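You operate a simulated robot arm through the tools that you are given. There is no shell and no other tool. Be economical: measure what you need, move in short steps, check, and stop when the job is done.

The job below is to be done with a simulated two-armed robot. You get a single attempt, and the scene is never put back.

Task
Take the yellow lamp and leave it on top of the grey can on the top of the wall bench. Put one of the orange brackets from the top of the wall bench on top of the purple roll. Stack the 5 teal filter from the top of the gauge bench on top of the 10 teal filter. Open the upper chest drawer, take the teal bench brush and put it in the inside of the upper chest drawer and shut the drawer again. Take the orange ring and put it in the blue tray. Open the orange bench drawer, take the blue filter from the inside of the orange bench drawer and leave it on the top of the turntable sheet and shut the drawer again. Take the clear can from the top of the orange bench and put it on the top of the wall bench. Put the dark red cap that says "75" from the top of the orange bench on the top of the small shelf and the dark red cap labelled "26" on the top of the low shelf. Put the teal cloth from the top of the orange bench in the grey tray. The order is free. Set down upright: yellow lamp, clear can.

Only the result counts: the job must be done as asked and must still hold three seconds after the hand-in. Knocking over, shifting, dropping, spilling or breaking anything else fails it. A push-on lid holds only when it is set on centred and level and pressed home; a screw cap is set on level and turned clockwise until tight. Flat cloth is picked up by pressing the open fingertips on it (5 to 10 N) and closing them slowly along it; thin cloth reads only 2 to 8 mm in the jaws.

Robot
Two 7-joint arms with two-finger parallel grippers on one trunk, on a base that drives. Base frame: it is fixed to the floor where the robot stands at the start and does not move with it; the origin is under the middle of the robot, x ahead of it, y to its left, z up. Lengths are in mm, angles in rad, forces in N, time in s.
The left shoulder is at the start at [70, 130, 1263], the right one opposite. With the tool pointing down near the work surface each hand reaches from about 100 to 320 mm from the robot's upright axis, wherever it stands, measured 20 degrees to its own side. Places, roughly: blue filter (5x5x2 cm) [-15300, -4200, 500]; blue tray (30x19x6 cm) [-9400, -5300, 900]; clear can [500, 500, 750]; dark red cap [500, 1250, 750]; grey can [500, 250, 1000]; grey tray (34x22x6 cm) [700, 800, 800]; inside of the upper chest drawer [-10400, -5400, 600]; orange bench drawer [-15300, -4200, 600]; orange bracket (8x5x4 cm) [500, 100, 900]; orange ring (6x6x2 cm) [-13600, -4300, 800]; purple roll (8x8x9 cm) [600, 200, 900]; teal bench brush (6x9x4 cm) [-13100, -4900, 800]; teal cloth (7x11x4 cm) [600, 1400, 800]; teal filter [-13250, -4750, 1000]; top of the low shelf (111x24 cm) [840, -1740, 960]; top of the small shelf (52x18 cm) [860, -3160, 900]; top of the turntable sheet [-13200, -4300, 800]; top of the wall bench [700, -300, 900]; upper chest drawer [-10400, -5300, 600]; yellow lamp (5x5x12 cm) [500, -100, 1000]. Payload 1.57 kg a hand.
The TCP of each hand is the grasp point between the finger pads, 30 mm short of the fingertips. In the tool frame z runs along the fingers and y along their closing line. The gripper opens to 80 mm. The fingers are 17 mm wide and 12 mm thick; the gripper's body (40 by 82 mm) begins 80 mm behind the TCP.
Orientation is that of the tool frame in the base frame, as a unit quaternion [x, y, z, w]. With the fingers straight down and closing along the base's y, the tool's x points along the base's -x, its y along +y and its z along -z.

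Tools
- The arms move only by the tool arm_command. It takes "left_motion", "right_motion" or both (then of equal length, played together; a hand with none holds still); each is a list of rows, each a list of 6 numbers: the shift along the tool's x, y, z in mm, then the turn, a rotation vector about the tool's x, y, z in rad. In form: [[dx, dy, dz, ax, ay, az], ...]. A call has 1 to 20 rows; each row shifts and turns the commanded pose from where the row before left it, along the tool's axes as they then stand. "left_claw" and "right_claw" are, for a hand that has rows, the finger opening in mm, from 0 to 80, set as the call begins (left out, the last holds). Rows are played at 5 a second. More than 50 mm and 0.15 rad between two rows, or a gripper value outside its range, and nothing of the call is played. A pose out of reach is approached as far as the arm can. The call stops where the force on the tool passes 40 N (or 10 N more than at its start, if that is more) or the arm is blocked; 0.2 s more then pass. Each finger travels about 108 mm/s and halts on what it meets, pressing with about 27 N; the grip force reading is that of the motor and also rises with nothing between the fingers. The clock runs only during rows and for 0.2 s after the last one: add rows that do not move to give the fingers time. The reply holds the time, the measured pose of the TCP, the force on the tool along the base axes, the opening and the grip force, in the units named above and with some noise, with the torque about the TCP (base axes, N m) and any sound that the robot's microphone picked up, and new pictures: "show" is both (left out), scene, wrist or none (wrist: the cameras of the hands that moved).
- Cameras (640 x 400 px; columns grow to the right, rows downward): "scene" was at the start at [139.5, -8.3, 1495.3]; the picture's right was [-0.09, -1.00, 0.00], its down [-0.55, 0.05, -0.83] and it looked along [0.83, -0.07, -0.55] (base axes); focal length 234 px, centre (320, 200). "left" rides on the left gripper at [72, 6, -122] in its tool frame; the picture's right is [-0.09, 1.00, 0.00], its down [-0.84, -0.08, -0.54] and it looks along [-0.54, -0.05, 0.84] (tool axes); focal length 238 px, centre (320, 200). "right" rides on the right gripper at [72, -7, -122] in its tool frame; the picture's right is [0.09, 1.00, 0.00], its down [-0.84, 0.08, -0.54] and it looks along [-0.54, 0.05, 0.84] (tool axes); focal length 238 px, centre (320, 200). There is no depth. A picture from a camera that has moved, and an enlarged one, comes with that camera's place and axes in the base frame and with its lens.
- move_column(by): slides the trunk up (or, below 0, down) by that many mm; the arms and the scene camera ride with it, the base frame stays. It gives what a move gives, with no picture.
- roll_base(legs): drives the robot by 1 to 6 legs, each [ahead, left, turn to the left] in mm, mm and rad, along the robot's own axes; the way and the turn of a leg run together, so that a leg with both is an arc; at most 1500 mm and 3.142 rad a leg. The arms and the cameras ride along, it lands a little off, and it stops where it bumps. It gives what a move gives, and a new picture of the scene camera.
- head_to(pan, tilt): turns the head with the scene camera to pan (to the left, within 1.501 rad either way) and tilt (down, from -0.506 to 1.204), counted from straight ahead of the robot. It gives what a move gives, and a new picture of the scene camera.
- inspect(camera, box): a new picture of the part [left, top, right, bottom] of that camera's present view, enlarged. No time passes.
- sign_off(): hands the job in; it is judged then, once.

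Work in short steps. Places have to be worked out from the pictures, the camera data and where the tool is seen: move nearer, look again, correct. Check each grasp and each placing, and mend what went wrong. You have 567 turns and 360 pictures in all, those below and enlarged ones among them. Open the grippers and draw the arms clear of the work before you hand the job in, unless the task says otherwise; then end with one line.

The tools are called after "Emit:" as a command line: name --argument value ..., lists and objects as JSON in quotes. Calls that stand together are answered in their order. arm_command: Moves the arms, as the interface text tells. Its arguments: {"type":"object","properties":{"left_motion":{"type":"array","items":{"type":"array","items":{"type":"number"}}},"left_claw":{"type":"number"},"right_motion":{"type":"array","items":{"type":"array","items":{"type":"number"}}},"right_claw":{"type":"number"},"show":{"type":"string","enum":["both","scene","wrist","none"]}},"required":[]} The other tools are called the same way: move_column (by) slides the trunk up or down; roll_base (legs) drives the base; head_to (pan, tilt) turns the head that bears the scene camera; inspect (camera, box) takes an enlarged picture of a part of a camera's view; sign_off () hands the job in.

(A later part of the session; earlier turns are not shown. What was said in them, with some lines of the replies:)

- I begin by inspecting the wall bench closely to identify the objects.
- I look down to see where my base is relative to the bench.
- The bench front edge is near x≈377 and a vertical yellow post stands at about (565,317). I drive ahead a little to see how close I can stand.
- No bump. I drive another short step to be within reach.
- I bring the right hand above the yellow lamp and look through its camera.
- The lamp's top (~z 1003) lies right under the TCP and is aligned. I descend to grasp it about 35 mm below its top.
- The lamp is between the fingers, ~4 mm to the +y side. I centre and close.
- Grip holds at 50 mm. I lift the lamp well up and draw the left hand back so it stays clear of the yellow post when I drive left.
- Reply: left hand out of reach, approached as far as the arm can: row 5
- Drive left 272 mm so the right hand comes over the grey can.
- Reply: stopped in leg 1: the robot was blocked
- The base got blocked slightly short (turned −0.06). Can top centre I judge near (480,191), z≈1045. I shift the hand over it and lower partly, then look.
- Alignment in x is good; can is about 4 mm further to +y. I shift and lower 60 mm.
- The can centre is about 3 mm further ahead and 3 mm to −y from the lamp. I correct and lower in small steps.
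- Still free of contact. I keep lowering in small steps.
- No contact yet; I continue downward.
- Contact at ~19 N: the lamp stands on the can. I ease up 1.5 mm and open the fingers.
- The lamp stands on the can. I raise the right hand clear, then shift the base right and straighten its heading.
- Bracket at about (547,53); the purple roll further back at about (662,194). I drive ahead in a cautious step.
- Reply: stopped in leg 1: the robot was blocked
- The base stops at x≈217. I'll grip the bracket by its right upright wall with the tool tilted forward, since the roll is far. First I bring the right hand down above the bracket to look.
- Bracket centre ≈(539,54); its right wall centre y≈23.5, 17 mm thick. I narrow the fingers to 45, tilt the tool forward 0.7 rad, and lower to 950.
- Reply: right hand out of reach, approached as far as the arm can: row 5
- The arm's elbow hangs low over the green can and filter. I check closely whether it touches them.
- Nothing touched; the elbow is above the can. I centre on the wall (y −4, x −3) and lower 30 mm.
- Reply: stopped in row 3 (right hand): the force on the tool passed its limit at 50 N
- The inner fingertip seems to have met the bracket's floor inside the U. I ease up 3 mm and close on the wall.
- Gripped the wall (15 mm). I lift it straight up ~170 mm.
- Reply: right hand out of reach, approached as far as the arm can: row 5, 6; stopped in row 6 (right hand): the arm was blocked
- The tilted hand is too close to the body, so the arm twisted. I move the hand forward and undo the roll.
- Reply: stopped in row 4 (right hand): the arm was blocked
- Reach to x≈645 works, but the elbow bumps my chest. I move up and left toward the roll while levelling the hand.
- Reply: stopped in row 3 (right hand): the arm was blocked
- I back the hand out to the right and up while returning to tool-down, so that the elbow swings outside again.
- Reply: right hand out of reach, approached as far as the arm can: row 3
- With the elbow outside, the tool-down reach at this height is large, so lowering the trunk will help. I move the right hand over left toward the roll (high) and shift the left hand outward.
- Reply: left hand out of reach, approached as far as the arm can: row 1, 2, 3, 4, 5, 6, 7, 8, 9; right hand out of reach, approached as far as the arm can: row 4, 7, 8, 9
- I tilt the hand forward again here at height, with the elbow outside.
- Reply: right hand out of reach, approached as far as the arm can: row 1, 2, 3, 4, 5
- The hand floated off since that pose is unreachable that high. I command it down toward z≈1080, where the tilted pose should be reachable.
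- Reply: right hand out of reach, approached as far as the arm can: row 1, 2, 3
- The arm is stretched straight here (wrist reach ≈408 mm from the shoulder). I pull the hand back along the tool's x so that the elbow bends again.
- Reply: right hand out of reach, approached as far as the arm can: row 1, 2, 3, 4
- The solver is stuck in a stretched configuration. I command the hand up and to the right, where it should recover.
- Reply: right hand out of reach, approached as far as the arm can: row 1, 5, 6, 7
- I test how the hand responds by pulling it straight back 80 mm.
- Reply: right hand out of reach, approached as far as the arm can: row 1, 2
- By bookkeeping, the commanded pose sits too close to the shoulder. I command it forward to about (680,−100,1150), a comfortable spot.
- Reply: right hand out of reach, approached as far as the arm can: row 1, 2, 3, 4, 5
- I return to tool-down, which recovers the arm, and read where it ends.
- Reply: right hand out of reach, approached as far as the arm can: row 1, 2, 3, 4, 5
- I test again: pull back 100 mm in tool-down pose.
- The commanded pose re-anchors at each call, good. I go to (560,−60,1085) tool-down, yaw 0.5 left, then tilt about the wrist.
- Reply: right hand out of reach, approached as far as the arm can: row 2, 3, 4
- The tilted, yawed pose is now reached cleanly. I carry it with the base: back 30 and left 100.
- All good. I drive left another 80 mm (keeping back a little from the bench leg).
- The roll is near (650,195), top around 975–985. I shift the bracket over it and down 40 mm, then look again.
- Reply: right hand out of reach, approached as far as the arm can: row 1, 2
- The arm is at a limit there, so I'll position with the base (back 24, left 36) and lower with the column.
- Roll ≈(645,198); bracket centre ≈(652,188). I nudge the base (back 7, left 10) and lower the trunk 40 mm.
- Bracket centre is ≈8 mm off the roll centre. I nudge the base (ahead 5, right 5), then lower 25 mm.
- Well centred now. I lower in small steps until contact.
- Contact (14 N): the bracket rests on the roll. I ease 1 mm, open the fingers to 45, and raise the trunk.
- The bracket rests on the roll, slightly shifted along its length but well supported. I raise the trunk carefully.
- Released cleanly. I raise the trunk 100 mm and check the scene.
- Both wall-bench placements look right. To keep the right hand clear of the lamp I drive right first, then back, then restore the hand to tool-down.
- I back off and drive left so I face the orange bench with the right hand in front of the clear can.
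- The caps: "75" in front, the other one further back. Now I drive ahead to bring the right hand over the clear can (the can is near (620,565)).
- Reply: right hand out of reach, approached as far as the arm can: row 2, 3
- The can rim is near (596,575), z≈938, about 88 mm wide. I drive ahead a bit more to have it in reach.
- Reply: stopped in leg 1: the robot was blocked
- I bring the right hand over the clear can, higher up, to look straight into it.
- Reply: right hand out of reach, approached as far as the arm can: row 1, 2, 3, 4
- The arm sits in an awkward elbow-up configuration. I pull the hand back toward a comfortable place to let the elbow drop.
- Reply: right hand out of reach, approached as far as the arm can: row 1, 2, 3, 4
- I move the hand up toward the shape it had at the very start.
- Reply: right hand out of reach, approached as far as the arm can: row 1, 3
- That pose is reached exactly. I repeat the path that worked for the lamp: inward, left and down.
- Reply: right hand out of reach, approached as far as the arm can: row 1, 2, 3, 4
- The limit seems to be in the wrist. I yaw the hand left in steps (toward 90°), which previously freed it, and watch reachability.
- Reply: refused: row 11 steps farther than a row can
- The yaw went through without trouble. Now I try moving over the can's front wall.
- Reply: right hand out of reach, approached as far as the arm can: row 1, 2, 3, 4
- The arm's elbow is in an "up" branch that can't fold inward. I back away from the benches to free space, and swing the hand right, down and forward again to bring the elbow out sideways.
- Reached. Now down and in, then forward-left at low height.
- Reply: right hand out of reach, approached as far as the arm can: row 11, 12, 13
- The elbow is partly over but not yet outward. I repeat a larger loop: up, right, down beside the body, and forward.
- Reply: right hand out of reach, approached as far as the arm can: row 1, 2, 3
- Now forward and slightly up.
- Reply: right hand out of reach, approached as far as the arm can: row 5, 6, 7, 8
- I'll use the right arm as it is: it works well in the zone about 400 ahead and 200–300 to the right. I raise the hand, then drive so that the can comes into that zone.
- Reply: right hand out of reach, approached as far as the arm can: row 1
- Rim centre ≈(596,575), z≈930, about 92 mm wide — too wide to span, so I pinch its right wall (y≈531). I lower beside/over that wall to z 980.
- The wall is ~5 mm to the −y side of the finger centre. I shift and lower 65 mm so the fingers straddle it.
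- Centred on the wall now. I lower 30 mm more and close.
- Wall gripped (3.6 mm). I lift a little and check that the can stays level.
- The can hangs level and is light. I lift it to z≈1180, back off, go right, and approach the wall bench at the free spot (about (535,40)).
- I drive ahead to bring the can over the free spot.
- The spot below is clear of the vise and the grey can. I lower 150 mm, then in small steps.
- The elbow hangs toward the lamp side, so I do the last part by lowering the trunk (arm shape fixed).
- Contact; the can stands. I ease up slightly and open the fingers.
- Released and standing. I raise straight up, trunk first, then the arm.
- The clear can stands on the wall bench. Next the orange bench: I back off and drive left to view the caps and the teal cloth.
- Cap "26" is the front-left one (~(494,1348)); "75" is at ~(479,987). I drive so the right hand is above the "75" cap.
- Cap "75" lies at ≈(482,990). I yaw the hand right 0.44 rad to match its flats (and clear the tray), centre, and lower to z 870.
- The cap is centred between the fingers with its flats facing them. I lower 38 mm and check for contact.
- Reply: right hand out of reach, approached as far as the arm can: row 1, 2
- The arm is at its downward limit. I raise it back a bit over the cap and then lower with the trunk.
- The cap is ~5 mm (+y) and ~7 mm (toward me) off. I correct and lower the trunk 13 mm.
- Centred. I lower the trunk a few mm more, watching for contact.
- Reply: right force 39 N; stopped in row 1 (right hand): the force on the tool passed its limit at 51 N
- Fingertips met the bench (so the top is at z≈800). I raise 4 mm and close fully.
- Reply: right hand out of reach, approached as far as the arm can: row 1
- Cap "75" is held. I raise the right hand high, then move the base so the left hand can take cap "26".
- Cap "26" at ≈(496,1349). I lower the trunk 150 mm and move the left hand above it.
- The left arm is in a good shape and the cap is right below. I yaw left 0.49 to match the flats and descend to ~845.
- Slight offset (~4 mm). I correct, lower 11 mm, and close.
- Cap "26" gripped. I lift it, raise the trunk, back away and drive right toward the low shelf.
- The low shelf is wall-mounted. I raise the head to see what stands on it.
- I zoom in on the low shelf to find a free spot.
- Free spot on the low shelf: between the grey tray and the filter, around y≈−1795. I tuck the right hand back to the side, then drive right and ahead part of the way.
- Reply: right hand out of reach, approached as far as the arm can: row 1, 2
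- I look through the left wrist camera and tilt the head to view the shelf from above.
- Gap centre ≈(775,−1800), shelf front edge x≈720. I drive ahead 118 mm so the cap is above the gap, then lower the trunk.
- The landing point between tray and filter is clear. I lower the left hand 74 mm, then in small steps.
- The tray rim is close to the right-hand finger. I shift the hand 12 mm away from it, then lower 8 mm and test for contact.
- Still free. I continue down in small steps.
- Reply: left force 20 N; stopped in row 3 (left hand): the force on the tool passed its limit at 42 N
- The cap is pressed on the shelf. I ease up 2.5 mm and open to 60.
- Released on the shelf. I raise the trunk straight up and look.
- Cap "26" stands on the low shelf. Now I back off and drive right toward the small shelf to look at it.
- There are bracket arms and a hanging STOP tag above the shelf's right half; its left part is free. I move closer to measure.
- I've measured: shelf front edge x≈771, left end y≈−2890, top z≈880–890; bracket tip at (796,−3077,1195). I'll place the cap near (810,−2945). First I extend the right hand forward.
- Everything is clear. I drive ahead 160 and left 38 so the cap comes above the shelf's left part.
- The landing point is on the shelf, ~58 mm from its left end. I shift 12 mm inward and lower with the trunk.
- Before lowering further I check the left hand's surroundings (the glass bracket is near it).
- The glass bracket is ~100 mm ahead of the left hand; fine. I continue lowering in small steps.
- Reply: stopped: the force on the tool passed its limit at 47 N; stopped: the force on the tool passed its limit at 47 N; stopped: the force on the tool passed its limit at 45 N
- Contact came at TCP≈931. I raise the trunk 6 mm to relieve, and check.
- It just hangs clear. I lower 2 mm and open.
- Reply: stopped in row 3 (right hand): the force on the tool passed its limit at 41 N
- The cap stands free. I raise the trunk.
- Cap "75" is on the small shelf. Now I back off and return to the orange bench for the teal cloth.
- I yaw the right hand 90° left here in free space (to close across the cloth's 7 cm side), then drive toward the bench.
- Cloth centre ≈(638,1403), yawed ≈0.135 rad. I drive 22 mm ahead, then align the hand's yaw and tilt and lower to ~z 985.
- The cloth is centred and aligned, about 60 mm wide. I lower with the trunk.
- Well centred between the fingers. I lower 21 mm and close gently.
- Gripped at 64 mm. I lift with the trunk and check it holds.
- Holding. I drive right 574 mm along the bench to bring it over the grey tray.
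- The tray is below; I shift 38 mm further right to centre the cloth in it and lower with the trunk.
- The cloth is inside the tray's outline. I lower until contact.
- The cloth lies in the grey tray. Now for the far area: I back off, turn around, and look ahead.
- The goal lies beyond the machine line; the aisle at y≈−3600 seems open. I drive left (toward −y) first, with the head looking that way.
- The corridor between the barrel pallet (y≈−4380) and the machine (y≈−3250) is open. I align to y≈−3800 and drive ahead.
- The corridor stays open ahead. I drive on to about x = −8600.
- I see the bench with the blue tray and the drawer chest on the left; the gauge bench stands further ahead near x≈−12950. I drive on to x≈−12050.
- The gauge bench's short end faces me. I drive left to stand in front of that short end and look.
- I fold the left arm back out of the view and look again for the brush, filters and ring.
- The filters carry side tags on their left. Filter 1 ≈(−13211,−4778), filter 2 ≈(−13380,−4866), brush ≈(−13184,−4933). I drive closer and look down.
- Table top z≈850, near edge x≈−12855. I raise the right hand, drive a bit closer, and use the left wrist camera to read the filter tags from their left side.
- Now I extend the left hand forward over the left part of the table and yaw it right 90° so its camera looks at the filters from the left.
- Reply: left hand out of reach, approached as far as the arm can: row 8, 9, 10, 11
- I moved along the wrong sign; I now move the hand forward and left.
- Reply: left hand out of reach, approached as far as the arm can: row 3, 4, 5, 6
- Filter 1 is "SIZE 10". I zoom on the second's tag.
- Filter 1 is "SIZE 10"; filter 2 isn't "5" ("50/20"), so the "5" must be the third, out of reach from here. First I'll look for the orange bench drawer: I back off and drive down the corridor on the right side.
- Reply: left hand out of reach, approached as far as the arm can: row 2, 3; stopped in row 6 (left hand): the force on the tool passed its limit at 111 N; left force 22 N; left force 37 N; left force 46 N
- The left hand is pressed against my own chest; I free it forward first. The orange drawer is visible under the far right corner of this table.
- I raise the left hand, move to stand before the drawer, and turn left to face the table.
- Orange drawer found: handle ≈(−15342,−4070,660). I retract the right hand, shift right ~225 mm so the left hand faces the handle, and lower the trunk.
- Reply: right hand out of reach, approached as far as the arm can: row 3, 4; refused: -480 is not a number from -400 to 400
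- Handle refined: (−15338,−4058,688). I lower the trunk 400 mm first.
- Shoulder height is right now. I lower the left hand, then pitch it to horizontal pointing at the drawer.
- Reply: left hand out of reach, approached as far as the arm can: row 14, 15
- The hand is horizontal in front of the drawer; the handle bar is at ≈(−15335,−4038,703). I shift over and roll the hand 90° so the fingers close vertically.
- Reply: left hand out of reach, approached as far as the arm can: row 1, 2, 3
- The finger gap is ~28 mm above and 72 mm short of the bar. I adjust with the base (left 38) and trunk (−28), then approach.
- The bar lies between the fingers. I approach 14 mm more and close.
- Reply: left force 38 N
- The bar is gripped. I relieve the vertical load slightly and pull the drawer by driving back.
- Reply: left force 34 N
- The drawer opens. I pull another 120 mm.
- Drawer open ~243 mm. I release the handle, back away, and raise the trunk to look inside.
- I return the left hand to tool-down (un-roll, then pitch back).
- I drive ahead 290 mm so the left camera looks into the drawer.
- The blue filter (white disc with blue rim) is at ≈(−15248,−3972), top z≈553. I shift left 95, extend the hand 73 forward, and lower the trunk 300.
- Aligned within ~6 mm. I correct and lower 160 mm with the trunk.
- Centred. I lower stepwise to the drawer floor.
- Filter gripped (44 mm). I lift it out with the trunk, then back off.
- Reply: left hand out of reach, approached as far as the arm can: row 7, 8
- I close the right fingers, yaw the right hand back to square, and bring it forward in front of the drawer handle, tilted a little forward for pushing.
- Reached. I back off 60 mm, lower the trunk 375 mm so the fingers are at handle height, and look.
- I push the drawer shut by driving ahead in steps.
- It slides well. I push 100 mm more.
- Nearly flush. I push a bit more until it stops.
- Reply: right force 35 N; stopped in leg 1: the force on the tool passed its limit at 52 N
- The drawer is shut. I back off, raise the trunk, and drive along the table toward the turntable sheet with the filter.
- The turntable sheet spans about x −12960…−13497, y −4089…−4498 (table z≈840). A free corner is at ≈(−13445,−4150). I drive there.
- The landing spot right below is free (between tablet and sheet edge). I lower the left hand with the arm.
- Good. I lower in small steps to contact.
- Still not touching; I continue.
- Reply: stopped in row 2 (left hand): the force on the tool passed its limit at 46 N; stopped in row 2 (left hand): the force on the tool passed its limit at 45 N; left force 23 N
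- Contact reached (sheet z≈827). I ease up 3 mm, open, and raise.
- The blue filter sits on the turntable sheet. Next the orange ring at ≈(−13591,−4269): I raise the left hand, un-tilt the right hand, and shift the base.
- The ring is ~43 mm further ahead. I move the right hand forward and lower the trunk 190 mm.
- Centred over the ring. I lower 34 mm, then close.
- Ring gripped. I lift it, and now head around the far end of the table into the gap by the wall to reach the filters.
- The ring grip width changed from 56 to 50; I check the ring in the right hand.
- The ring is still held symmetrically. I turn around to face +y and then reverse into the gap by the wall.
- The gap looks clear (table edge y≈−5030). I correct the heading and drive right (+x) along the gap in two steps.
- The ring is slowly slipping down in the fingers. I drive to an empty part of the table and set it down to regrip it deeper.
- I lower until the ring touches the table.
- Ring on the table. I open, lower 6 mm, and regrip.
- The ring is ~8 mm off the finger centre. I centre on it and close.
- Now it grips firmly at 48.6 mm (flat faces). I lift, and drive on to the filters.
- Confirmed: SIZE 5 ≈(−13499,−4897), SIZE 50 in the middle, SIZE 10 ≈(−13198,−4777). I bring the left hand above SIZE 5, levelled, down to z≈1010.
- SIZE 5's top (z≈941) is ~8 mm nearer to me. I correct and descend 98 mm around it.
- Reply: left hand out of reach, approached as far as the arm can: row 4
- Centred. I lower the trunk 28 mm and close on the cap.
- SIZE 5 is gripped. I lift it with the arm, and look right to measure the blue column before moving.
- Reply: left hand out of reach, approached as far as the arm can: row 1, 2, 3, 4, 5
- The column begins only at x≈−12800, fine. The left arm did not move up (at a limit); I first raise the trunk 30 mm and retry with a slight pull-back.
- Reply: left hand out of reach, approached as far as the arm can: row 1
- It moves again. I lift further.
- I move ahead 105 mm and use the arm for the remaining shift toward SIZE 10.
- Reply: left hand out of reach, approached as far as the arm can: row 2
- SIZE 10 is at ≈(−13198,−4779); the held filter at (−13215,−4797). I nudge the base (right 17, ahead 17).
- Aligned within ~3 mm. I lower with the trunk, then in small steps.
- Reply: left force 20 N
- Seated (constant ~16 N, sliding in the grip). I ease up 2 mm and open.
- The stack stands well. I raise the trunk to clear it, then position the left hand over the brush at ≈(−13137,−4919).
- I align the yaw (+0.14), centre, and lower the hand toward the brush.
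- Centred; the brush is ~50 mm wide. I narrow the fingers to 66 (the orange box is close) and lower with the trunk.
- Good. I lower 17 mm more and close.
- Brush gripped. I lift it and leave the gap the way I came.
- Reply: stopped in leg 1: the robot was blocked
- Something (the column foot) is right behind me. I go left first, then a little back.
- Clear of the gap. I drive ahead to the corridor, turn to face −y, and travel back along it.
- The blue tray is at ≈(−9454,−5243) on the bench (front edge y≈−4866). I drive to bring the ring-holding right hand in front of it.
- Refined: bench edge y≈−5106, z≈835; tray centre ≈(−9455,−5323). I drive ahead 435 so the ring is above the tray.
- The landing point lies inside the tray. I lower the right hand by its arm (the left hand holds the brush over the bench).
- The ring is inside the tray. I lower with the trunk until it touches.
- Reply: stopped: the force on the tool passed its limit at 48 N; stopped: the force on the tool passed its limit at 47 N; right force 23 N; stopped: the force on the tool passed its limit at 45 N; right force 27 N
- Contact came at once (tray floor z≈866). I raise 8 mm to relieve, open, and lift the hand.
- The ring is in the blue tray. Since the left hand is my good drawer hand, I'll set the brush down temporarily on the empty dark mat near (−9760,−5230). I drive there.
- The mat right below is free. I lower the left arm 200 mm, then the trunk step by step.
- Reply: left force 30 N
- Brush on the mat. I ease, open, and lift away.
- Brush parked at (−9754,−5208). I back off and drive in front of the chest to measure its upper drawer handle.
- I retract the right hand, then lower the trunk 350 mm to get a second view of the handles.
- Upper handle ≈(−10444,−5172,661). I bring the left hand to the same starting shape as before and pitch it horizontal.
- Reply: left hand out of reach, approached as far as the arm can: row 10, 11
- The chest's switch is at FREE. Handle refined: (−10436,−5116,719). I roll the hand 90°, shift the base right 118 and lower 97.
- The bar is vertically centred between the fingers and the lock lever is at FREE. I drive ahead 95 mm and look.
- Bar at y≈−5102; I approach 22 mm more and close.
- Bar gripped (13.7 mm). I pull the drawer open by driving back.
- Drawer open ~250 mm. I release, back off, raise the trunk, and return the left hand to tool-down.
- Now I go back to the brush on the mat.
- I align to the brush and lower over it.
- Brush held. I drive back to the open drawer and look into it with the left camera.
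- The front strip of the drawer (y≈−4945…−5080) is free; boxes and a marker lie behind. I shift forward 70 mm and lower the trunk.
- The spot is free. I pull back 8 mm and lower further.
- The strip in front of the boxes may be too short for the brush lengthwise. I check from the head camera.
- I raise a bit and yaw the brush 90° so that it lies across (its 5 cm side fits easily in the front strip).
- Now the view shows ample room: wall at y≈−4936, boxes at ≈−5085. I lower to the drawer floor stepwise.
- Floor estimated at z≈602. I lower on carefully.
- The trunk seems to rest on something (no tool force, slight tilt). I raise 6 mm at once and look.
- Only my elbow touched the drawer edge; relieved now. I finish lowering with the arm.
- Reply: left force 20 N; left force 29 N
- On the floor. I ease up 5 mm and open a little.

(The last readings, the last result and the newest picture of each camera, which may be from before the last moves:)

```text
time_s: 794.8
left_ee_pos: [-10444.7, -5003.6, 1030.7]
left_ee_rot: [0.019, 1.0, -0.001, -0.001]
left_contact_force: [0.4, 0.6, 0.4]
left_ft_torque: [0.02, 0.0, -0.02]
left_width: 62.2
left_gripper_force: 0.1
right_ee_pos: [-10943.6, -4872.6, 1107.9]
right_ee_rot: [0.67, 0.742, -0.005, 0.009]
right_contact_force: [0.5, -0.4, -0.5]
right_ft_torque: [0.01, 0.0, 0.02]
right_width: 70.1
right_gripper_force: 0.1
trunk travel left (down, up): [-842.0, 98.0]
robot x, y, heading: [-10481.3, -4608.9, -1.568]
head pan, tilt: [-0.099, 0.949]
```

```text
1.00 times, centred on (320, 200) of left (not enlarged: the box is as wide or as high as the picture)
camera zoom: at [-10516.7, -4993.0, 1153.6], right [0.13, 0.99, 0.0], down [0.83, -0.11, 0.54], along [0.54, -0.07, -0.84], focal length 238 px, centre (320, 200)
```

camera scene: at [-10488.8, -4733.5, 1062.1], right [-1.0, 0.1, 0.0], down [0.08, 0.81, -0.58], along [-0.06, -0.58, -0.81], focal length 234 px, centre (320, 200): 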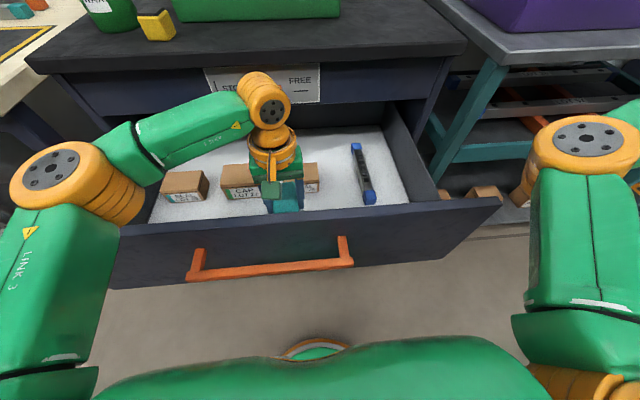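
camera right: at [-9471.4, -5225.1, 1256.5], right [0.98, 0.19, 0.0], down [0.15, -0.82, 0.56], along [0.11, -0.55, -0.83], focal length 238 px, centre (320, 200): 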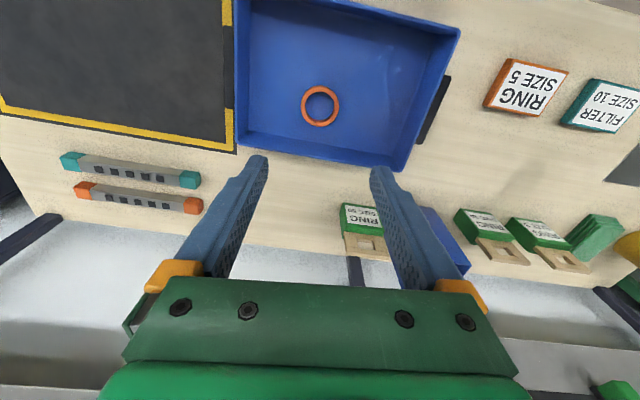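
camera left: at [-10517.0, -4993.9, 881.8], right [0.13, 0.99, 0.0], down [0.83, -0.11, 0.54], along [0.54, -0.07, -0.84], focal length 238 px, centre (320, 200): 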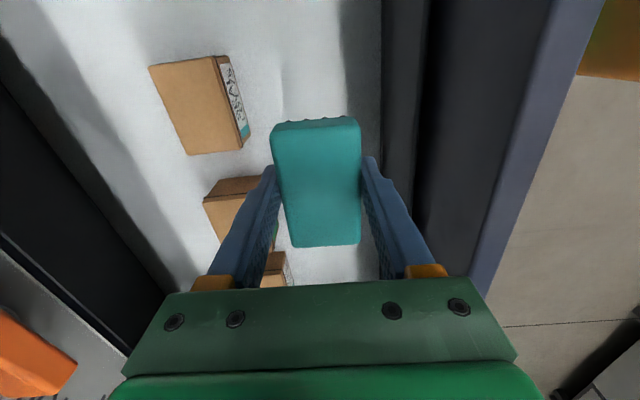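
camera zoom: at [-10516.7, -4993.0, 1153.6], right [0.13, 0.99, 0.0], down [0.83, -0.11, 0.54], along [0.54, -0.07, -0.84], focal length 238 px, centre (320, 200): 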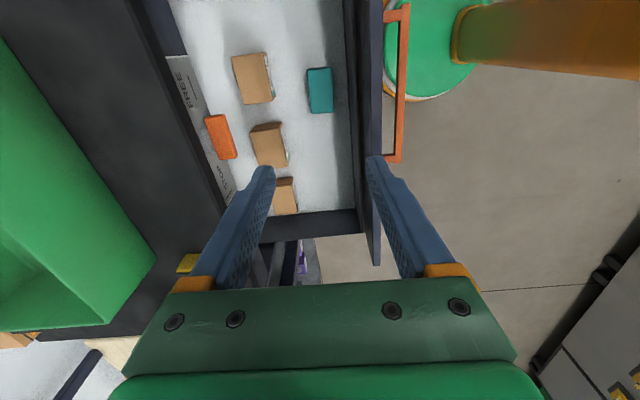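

The brush lies in the drawer. To shut it I regrip the handle with the left hand: I back off, and bring the hand to the horizontal grip shape again.

Emit:
roll_base --legs '[[-260, 0, 0]]'

Emit:
arm_command --left_motion '[[-9.5, 31, -5, 0, 0, 0], [-9.5, 31, -5, 0, 0, 0], [-9.5, 31, -5, 0, 0, 0], [-9.5, 31, -5, 0, 0, 0], [0, 0, 0, 0, 0, 0.141], [0, 0, 0, 0, 0, 0.141], [0, 0, 0, 0, 0, 0.141], [0, 0, 0, 0, 0, 0.141], [0, 0, 0, 0, 0, 0.141], [0, 0, 0, 0, 0, 0.141], [0, 0, 0, 0, 0, 0.141], [0, 0, 0, 0, 0, 0.141], [0, 0, 0, 0, 0, 0.141], [0, 0, 0, 0, 0, 0.141], [0, 0, 0, 0, 0, 0.141], [0, 0, 0, 0, 0, 0]]' --left_claw 50 --show "none"

Emit:
arm_command --left_motion '[[-28.5, 0, 0, 0, -0.143, 0], [-27.6, 0, 4, 0, -0.143, 0], [-25.7, 0, 7.6, 0, -0.143, 0], [-22.8, 0, 10.4, 0, -0.143, 0], [-19.2, 0, 12.4, 0, -0.143, 0], [-15.2, 0, 13.2, 0, -0.143, 0], [-11.1, 0, 12.9, 0, -0.143, 0], [-7.3, 0, 11.4, 0, -0.143, 0], [-4.1, 0, 9, 0, -0.143, 0], [-1.7, 0, 5.7, 0, -0.143, 0], [-0.3, 0, 2.3, 0, -0.143, 0], [0, 0, 0, 0, 0, 0]]' --show "none"

Emit:
arm_command --left_motion '[[0, 0, 0, 0, 0, 0.143], [0, 0, 0, 0, 0, 0.143], [0, 0, 0, 0, 0, 0.143], [0, 0, 0, 0, 0, 0.143], [0, 0, 0, 0, 0, 0.143], [0, 0, 0, 0, 0, 0.143], [0, 0, 0, 0, 0, 0.143], [0, 0, 0, 0, 0, 0.143], [0, 0, 0, 0, 0, 0.143], [0, 0, 0, 0, 0, 0.143], [0, 0, 0, 0, 0, 0.14], [0, 0, 0, 0, 0, 0]]' --show "scene"

```text
time_s: 796.6
left_ee_pos: [-10446.2, -4750.9, 1029.2]
left_ee_rot: [0.019, 1.0, -0.002, -0.001]
left_contact_force: [-0.3, 0.8, 0.2]
left_ft_torque: [0.0, -0.01, -0.02]
left_width: 62.0
left_gripper_force: 0.0
right_ee_pos: [-10945.1, -4621.1, 1107.3]
right_ee_rot: [0.669, 0.743, -0.004, 0.009]
right_contact_force: [-0.1, 0.2, -0.2]
right_ft_torque: [0.02, 0.03, 0.01]
right_width: 69.8
right_gripper_force: 0.0
trunk travel left (down, up): [-842.0, 98.0]
robot x, y, heading: [-10484.8, -4352.1, -1.567]
head pan, tilt: [-0.099, 0.949]
camera scene: at [-10489.9, -4481.0, 1405.8], right [-1.0, 0.09, 0.0], down [0.08, 0.81, -0.58], along [-0.05, -0.58, -0.81], focal length 234 px, centre (320, 200)
```

scene: 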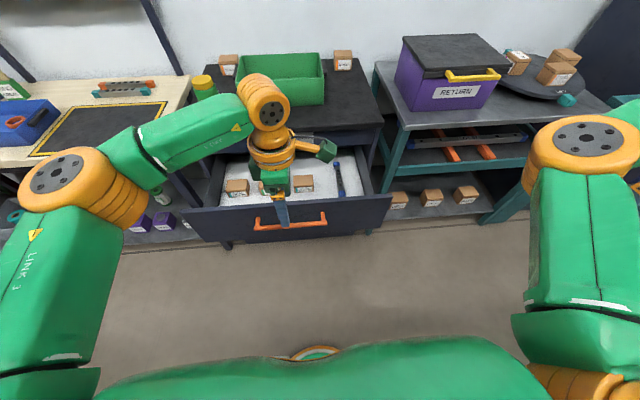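

```text
time_s: 800.0
left_ee_pos: [-10404.1, -4625.6, 1049.1]
left_ee_rot: [0.713, 0.701, -0.002, 0.002]
left_contact_force: [0.7, -0.4, 0.4]
left_ft_torque: [0.01, -0.01, 0.02]
left_width: 49.9
left_gripper_force: 0.1
right_ee_pos: [-10945.1, -4619.4, 1107.8]
right_ee_rot: [0.669, 0.743, -0.004, 0.009]
right_contact_force: [0.4, 0.1, 0.9]
right_ft_torque: [-0.01, 0.0, 0.02]
right_width: 69.8
right_gripper_force: 0.0
trunk travel left (down, up): [-842.0, 98.0]
robot x, y, heading: [-10482.6, -4354.7, -1.567]
head pan, tilt: [-0.099, 0.949]
```

```text
time_s: 802.6
left_ee_pos: [-10442.1, -4814.2, 1074.8]
left_ee_rot: [-0.502, -0.496, 0.505, -0.497]
left_contact_force: [-0.3, -0.6, -0.1]
left_ft_torque: [-0.01, -0.02, 0.01]
left_width: 49.9
left_gripper_force: 0.1
left hand out of reach, approached as far as the arm can: row 10, 11
right_ee_pos: [-10945.3, -4619.2, 1108.1]
right_ee_rot: [0.669, 0.743, -0.004, 0.009]
right_contact_force: [-0.3, 0.1, -0.4]
right_ft_torque: [-0.01, 0.0, 0.02]
right_width: 70.2
right_gripper_force: 0.1
trunk travel left (down, up): [-842.0, 98.0]
robot x, y, heading: [-10488.5, -4354.9, -1.563]
head pan, tilt: [-0.099, 0.949]
```

```text
time_s: 805.2
left_ee_pos: [-10441.1, -4815.3, 1074.6]
left_ee_rot: [0.706, -0.005, -0.005, 0.708]
left_contact_force: [-0.2, 0.2, -0.1]
left_ft_torque: [-0.04, -0.04, -0.01]
left_width: 50.3
left_gripper_force: 0.1
right_ee_pos: [-10944.6, -4620.0, 1107.7]
right_ee_rot: [0.669, 0.744, -0.005, 0.009]
right_contact_force: [-0.7, -0.3, 0.1]
right_ft_torque: [0.01, 0.01, 0.0]
right_width: 70.0
right_gripper_force: 0.1
trunk travel left (down, up): [-842.0, 98.0]
robot x, y, heading: [-10483.8, -4353.6, -1.566]
head pan, tilt: [-0.099, 0.949]
camera scene: at [-10489.9, -4478.1, 1406.1], right [-1.0, 0.09, 0.0], down [0.08, 0.81, -0.58], along [-0.05, -0.58, -0.81], focal length 234 px, centre (320, 200)
```

scene: 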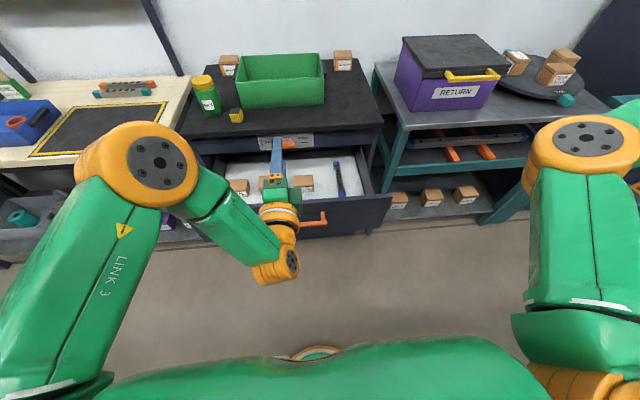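

I back 35 mm, lower the trunk 355 mm to handle height, and look.

Emit:
roll_base --legs '[[-40, 0, 0]]'

Emit:
move_column --by -355

Emit:
inspect --camera "left" --box '[0, 0, 640, 400]'

```text
time_s: 806.1
left_ee_pos: [-10441.9, -4780.0, 1071.7]
left_ee_rot: [0.708, -0.004, -0.005, 0.706]
left_contact_force: [-0.1, -0.6, 0.1]
left_ft_torque: [-0.02, 0.0, -0.01]
left_width: 50.0
left_gripper_force: 0.0
right_ee_pos: [-10944.9, -4586.6, 1105.9]
right_ee_rot: [0.669, 0.743, -0.003, 0.006]
right_contact_force: [-0.4, -0.4, 0.5]
right_ft_torque: [0.07, 0.0, 0.0]
right_width: 70.2
right_gripper_force: 0.1
trunk travel left (down, up): [-842.0, 98.0]
robot x, y, heading: [-10486.7, -4314.4, -1.564]
head pan, tilt: [-0.099, 0.949]
camera scene: at [-10490.1, -4446.2, 1405.2], right [-1.0, 0.09, 0.0], down [0.08, 0.81, -0.58], along [-0.05, -0.57, -0.82], focal length 234 px, centre (320, 200)
```

scene: 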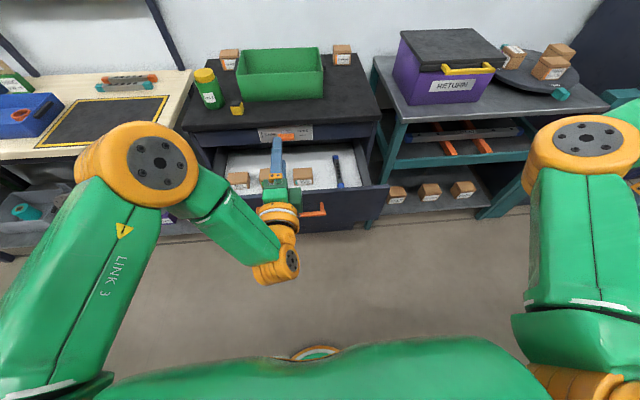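

```text
time_s: 809.6
left_ee_pos: [-10442.8, -4773.3, 719.2]
left_ee_rot: [0.705, -0.005, -0.005, 0.709]
left_contact_force: [0.3, 0.5, 0.4]
left_ft_torque: [0.03, -0.04, 0.01]
left_width: 49.9
left_gripper_force: 0.1
right_ee_pos: [-10944.3, -4579.3, 752.4]
right_ee_rot: [0.67, 0.743, -0.005, 0.009]
right_contact_force: [-0.1, 0.1, 0.2]
right_ft_torque: [-0.01, 0.01, -0.02]
right_width: 70.2
right_gripper_force: 0.0
trunk travel left (down, up): [-487.0, 453.0]
robot x, y, heading: [-10484.6, -4314.4, -1.567]
head pan, tilt: [-0.099, 0.949]
```

```text
1.00 times, centred on (320, 200) of left (not enlarged: the box is as wide or as high as the picture)
camera zoom: at [-10368.2, -4652.0, 726.9], right [-0.09, 0.0, 1.0], down [-0.83, 0.55, -0.08], along [-0.55, -0.83, -0.05], focal length 238 px, centre (320, 200)
```

zoom: 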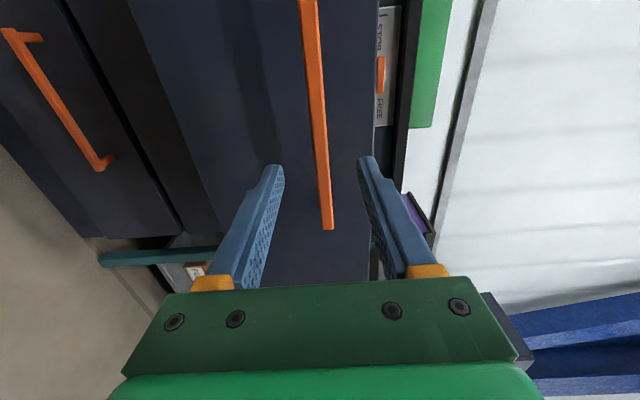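

Aligned with the bar. I approach 66 mm, grip it, and push the drawer shut.

Emit:
roll_base --legs '[[68, 0, 0]]'

Emit:
arm_command --left_motion '[[0, 0, 0, 0, 0, 0], [0, 0, 0, 0, 0, 0], [0, 0, 0, 0, 0, 0]]' --left_claw 0 --show "none"

Emit:
roll_base --legs '[[220, 0, 0]]'

```text
time_s: 810.6
left_ee_pos: [-10441.7, -4840.6, 720.5]
left_ee_rot: [0.705, -0.005, -0.004, 0.709]
left_contact_force: [0.4, -0.4, 0.6]
left_ft_torque: [0.02, -0.01, 0.01]
left_width: 49.9
left_gripper_force: 0.0
right_ee_pos: [-10944.7, -4646.8, 753.1]
right_ee_rot: [0.669, 0.743, -0.004, 0.009]
right_contact_force: [0.3, -0.5, 1.5]
right_ft_torque: [0.03, 0.02, 0.03]
right_width: 70.1
right_gripper_force: 0.1
trunk travel left (down, up): [-487.0, 453.0]
robot x, y, heading: [-10489.5, -4381.6, -1.566]
head pan, tilt: [-0.099, 0.949]
camera scene: at [-10489.6, -4505.3, 1051.0], right [-1.0, 0.09, 0.0], down [0.08, 0.81, -0.58], along [-0.05, -0.58, -0.81], focal length 234 px, centre (320, 200)
```

scene: 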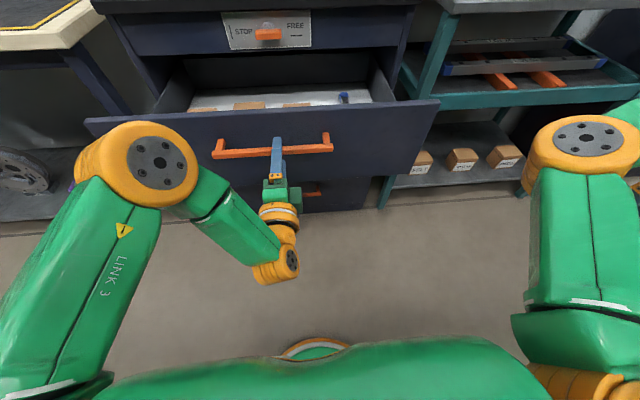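

```text
time_s: 811.4
left_ee_pos: [-10440.7, -4841.2, 719.0]
left_ee_rot: [0.706, -0.004, -0.005, 0.708]
left_contact_force: [1.3, -0.7, 0.7]
left_ft_torque: [0.1, -0.36, -0.07]
left_width: 13.4
left_gripper_force: 30.5
right_ee_pos: [-10943.5, -4645.0, 753.4]
right_ee_rot: [0.669, 0.743, -0.005, 0.009]
right_contact_force: [1.2, -0.3, 0.0]
right_ft_torque: [0.02, 0.03, 0.0]
right_width: 70.0
right_gripper_force: 0.1
trunk travel left (down, up): [-487.0, 453.0]
robot x, y, heading: [-10482.8, -4380.2, -1.563]
head pan, tilt: [-0.099, 0.949]
```

```text
time_s: 813.0
left_ee_pos: [-10442.1, -5058.9, 720.6]
left_ee_rot: [0.706, -0.004, -0.006, 0.709]
left_contact_force: [-3.5, 1.4, 0.9]
left_ft_torque: [0.12, -0.3, 0.49]
left_width: 13.5
left_gripper_force: 29.8
right_ee_pos: [-10944.0, -4862.4, 753.3]
right_ee_rot: [0.669, 0.744, -0.005, 0.009]
right_contact_force: [0.6, -0.4, -0.2]
right_ft_torque: [-0.01, 0.01, -0.01]
right_width: 70.2
right_gripper_force: 0.1
trunk travel left (down, up): [-487.0, 453.0]
robot x, y, heading: [-10483.2, -4599.3, -1.563]
head pan, tilt: [-0.099, 0.949]
camera scene: at [-10489.4, -4721.7, 1051.1], right [-1.0, 0.09, 0.0], down [0.08, 0.81, -0.58], along [-0.05, -0.58, -0.81], focal length 234 px, centre (320, 200)
```

scene: 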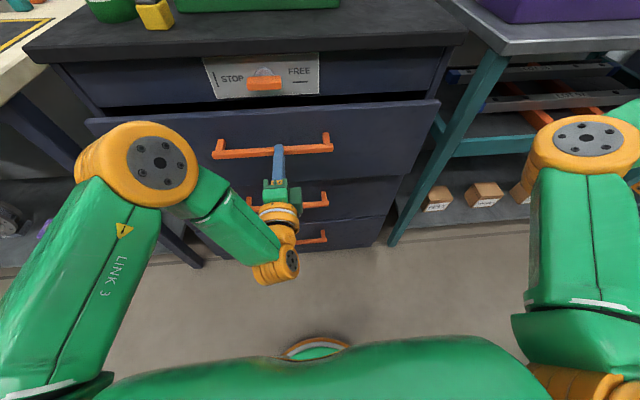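

Nearly closed; I push the remaining ~35 mm until it stops.

Emit:
roll_base --legs '[[32, 0, 0]]'

Emit:
roll_base --legs '[[10, 0, 0]]'

```text
time_s: 813.9
left_ee_pos: [-10441.1, -5090.9, 720.2]
left_ee_rot: [0.706, -0.005, -0.007, 0.708]
left_contact_force: [-1.4, 8.1, -4.7]
left_ft_torque: [0.48, -0.5, -0.85]
left_width: 13.6
left_gripper_force: 29.8
right_ee_pos: [-10944.0, -4894.7, 751.9]
right_ee_rot: [0.669, 0.743, -0.004, 0.01]
right_contact_force: [-0.1, 0.1, 0.2]
right_ft_torque: [0.02, 0.02, 0.0]
right_width: 70.1
right_gripper_force: 0.1
trunk travel left (down, up): [-487.0, 453.0]
robot x, y, heading: [-10483.6, -4630.7, -1.56]
head pan, tilt: [-0.099, 0.949]
camera scene: at [-10488.7, -4753.4, 1051.2], right [-1.0, 0.09, 0.0], down [0.08, 0.81, -0.58], along [-0.05, -0.58, -0.81], focal length 234 px, centre (320, 200)
```

scene: 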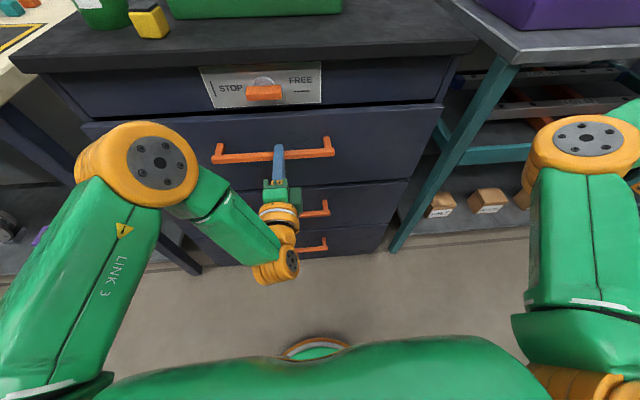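

```text
time_s: 814.6
left_ee_pos: [-10439.9, -5098.4, 719.5]
left_ee_rot: [0.706, -0.006, -0.006, 0.708]
left_contact_force: [0.5, 18.6, -9.8]
left_ft_torque: [0.51, -0.53, -0.32]
left_width: 14.1
left_gripper_force: 29.8
right_ee_pos: [-10943.0, -4903.0, 752.8]
right_ee_rot: [0.67, 0.742, -0.005, 0.01]
right_contact_force: [0.3, 0.4, -0.8]
right_ft_torque: [0.0, 0.01, 0.04]
right_width: 70.3
right_gripper_force: 0.0
trunk travel left (down, up): [-487.0, 453.0]
robot x, y, heading: [-10485.9, -4643.2, -1.567]
head pan, tilt: [-0.099, 0.949]
camera scene: at [-10488.2, -4761.6, 1051.3], right [-1.0, 0.09, 0.0], down [0.08, 0.81, -0.58], along [-0.05, -0.58, -0.81], focal length 234 px, centre (320, 200)
```

scene: 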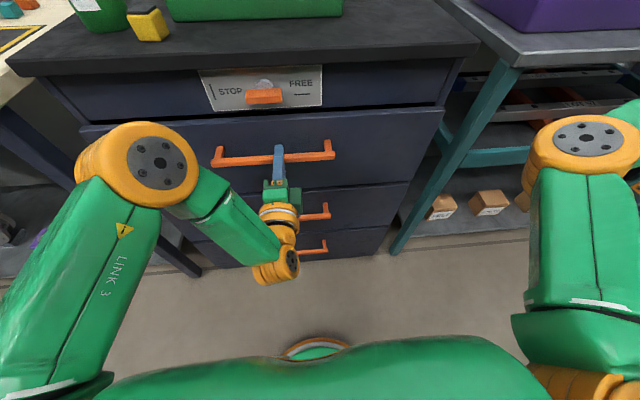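

The drawer is fully shut. I release, back off, raise, and check.

Emit:
arm_command --left_motion '[[0, 0, 0, 0, 0, 0], [0, 0, 0, 0, 0, 0], [0, 0, 0, 0, 0, 0]]' --left_claw 60 --show "none"

Emit:
roll_base --legs '[[-200, 0, 0]]'

Emit:
inspect --camera "scene" --box '[100, 20, 500, 270]'

```text
time_s: 815.4
left_ee_pos: [-10439.5, -5100.1, 718.7]
left_ee_rot: [0.707, -0.005, -0.006, 0.707]
left_contact_force: [0.1, 0.5, 0.3]
left_ft_torque: [0.01, -0.02, -0.02]
left_width: 60.1
left_gripper_force: 0.1
right_ee_pos: [-10943.8, -4906.0, 752.8]
right_ee_rot: [0.669, 0.743, -0.004, 0.009]
right_contact_force: [0.1, 0.4, 0.1]
right_ft_torque: [-0.02, -0.03, 0.0]
right_width: 69.9
right_gripper_force: 0.1
trunk travel left (down, up): [-487.0, 453.0]
robot x, y, heading: [-10480.5, -4639.8, -1.563]
head pan, tilt: [-0.099, 0.949]
```

```text
time_s: 817.0
left_ee_pos: [-10441.9, -4901.1, 718.4]
left_ee_rot: [0.707, -0.003, -0.005, 0.707]
left_contact_force: [0.3, -0.6, -0.3]
left_ft_torque: [-0.02, 0.0, -0.02]
left_width: 59.9
left_gripper_force: 0.0
right_ee_pos: [-10942.5, -4706.6, 751.4]
right_ee_rot: [0.667, 0.745, -0.006, 0.009]
right_contact_force: [-0.8, 0.5, 0.0]
right_ft_torque: [0.02, 0.0, 0.02]
right_width: 70.1
right_gripper_force: 0.0
trunk travel left (down, up): [-487.0, 453.0]
robot x, y, heading: [-10487.2, -4442.7, -1.565]
head pan, tilt: [-0.099, 0.949]
camera scene: at [-10489.3, -4564.7, 1051.1], right [-1.0, 0.09, 0.0], down [0.07, 0.81, -0.58], along [-0.05, -0.58, -0.81], focal length 234 px, centre (320, 200)
```

scene: 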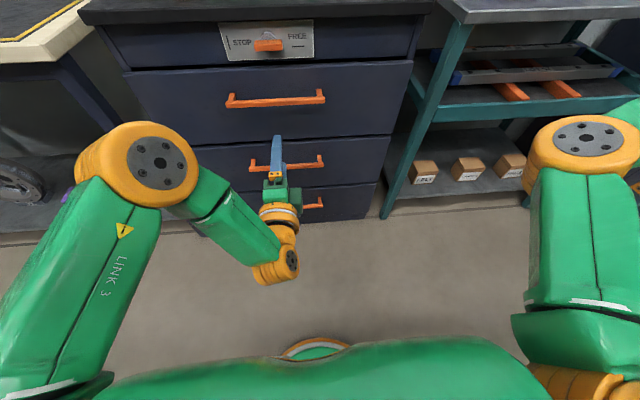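

```text
1.60 times, centred on (300, 145) of scene
camera zoom: at [-10489.3, -4564.7, 1051.1], right [-1.0, 0.09, 0.0], down [0.07, 0.81, -0.58], along [-0.05, -0.58, -0.81], focal length 375 px, centre (352, 288)
```

zoom: 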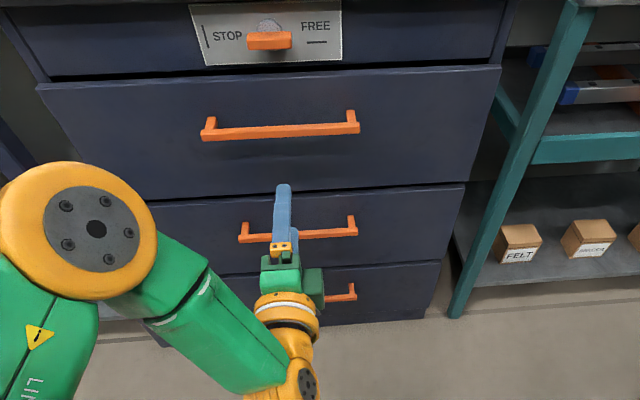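

The drawer is flush and everything is placed. I back off a bit further with both hands open and clear, then hand in.

Emit:
roll_base --legs '[[-250, 0, 0]]'

Emit:
sign_off

```text
time_s: 818.8
left_ee_pos: [-10441.6, -4652.4, 718.7]
left_ee_rot: [0.707, -0.002, -0.003, 0.707]
left_contact_force: [0.9, 1.2, -0.5]
left_ft_torque: [0.03, 0.02, 0.03]
left_width: 60.0
left_gripper_force: 0.1
right_ee_pos: [-10945.8, -4462.1, 753.8]
right_ee_rot: [0.666, 0.745, -0.005, 0.009]
right_contact_force: [0.7, -0.1, 0.2]
right_ft_torque: [0.01, -0.02, -0.01]
right_width: 70.2
right_gripper_force: 0.2
trunk travel left (down, up): [-487.0, 453.0]
robot x, y, heading: [-10487.3, -4191.4, -1.558]
head pan, tilt: [-0.099, 0.949]
camera scene: at [-10491.6, -4317.1, 1051.1], right [-1.0, 0.09, 0.0], down [0.07, 0.81, -0.58], along [-0.05, -0.58, -0.81], focal length 234 px, centre (320, 200)
```

scene: 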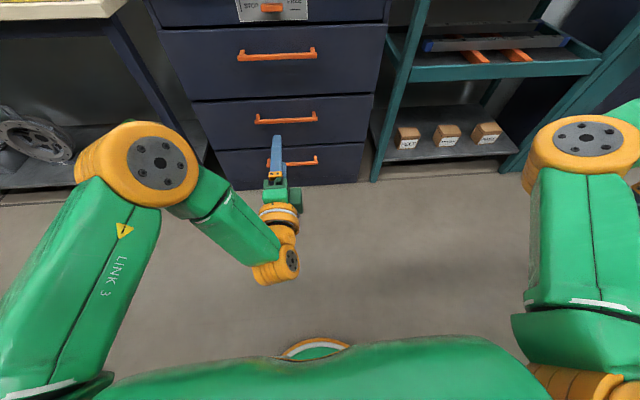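

```text
The job is handed in.
```

I carried out every part of the job and handed it in with both grippers open and the arms clear; both drawers are shut, and the base bumped against fixed furniture a few times, with no object seen to shift.
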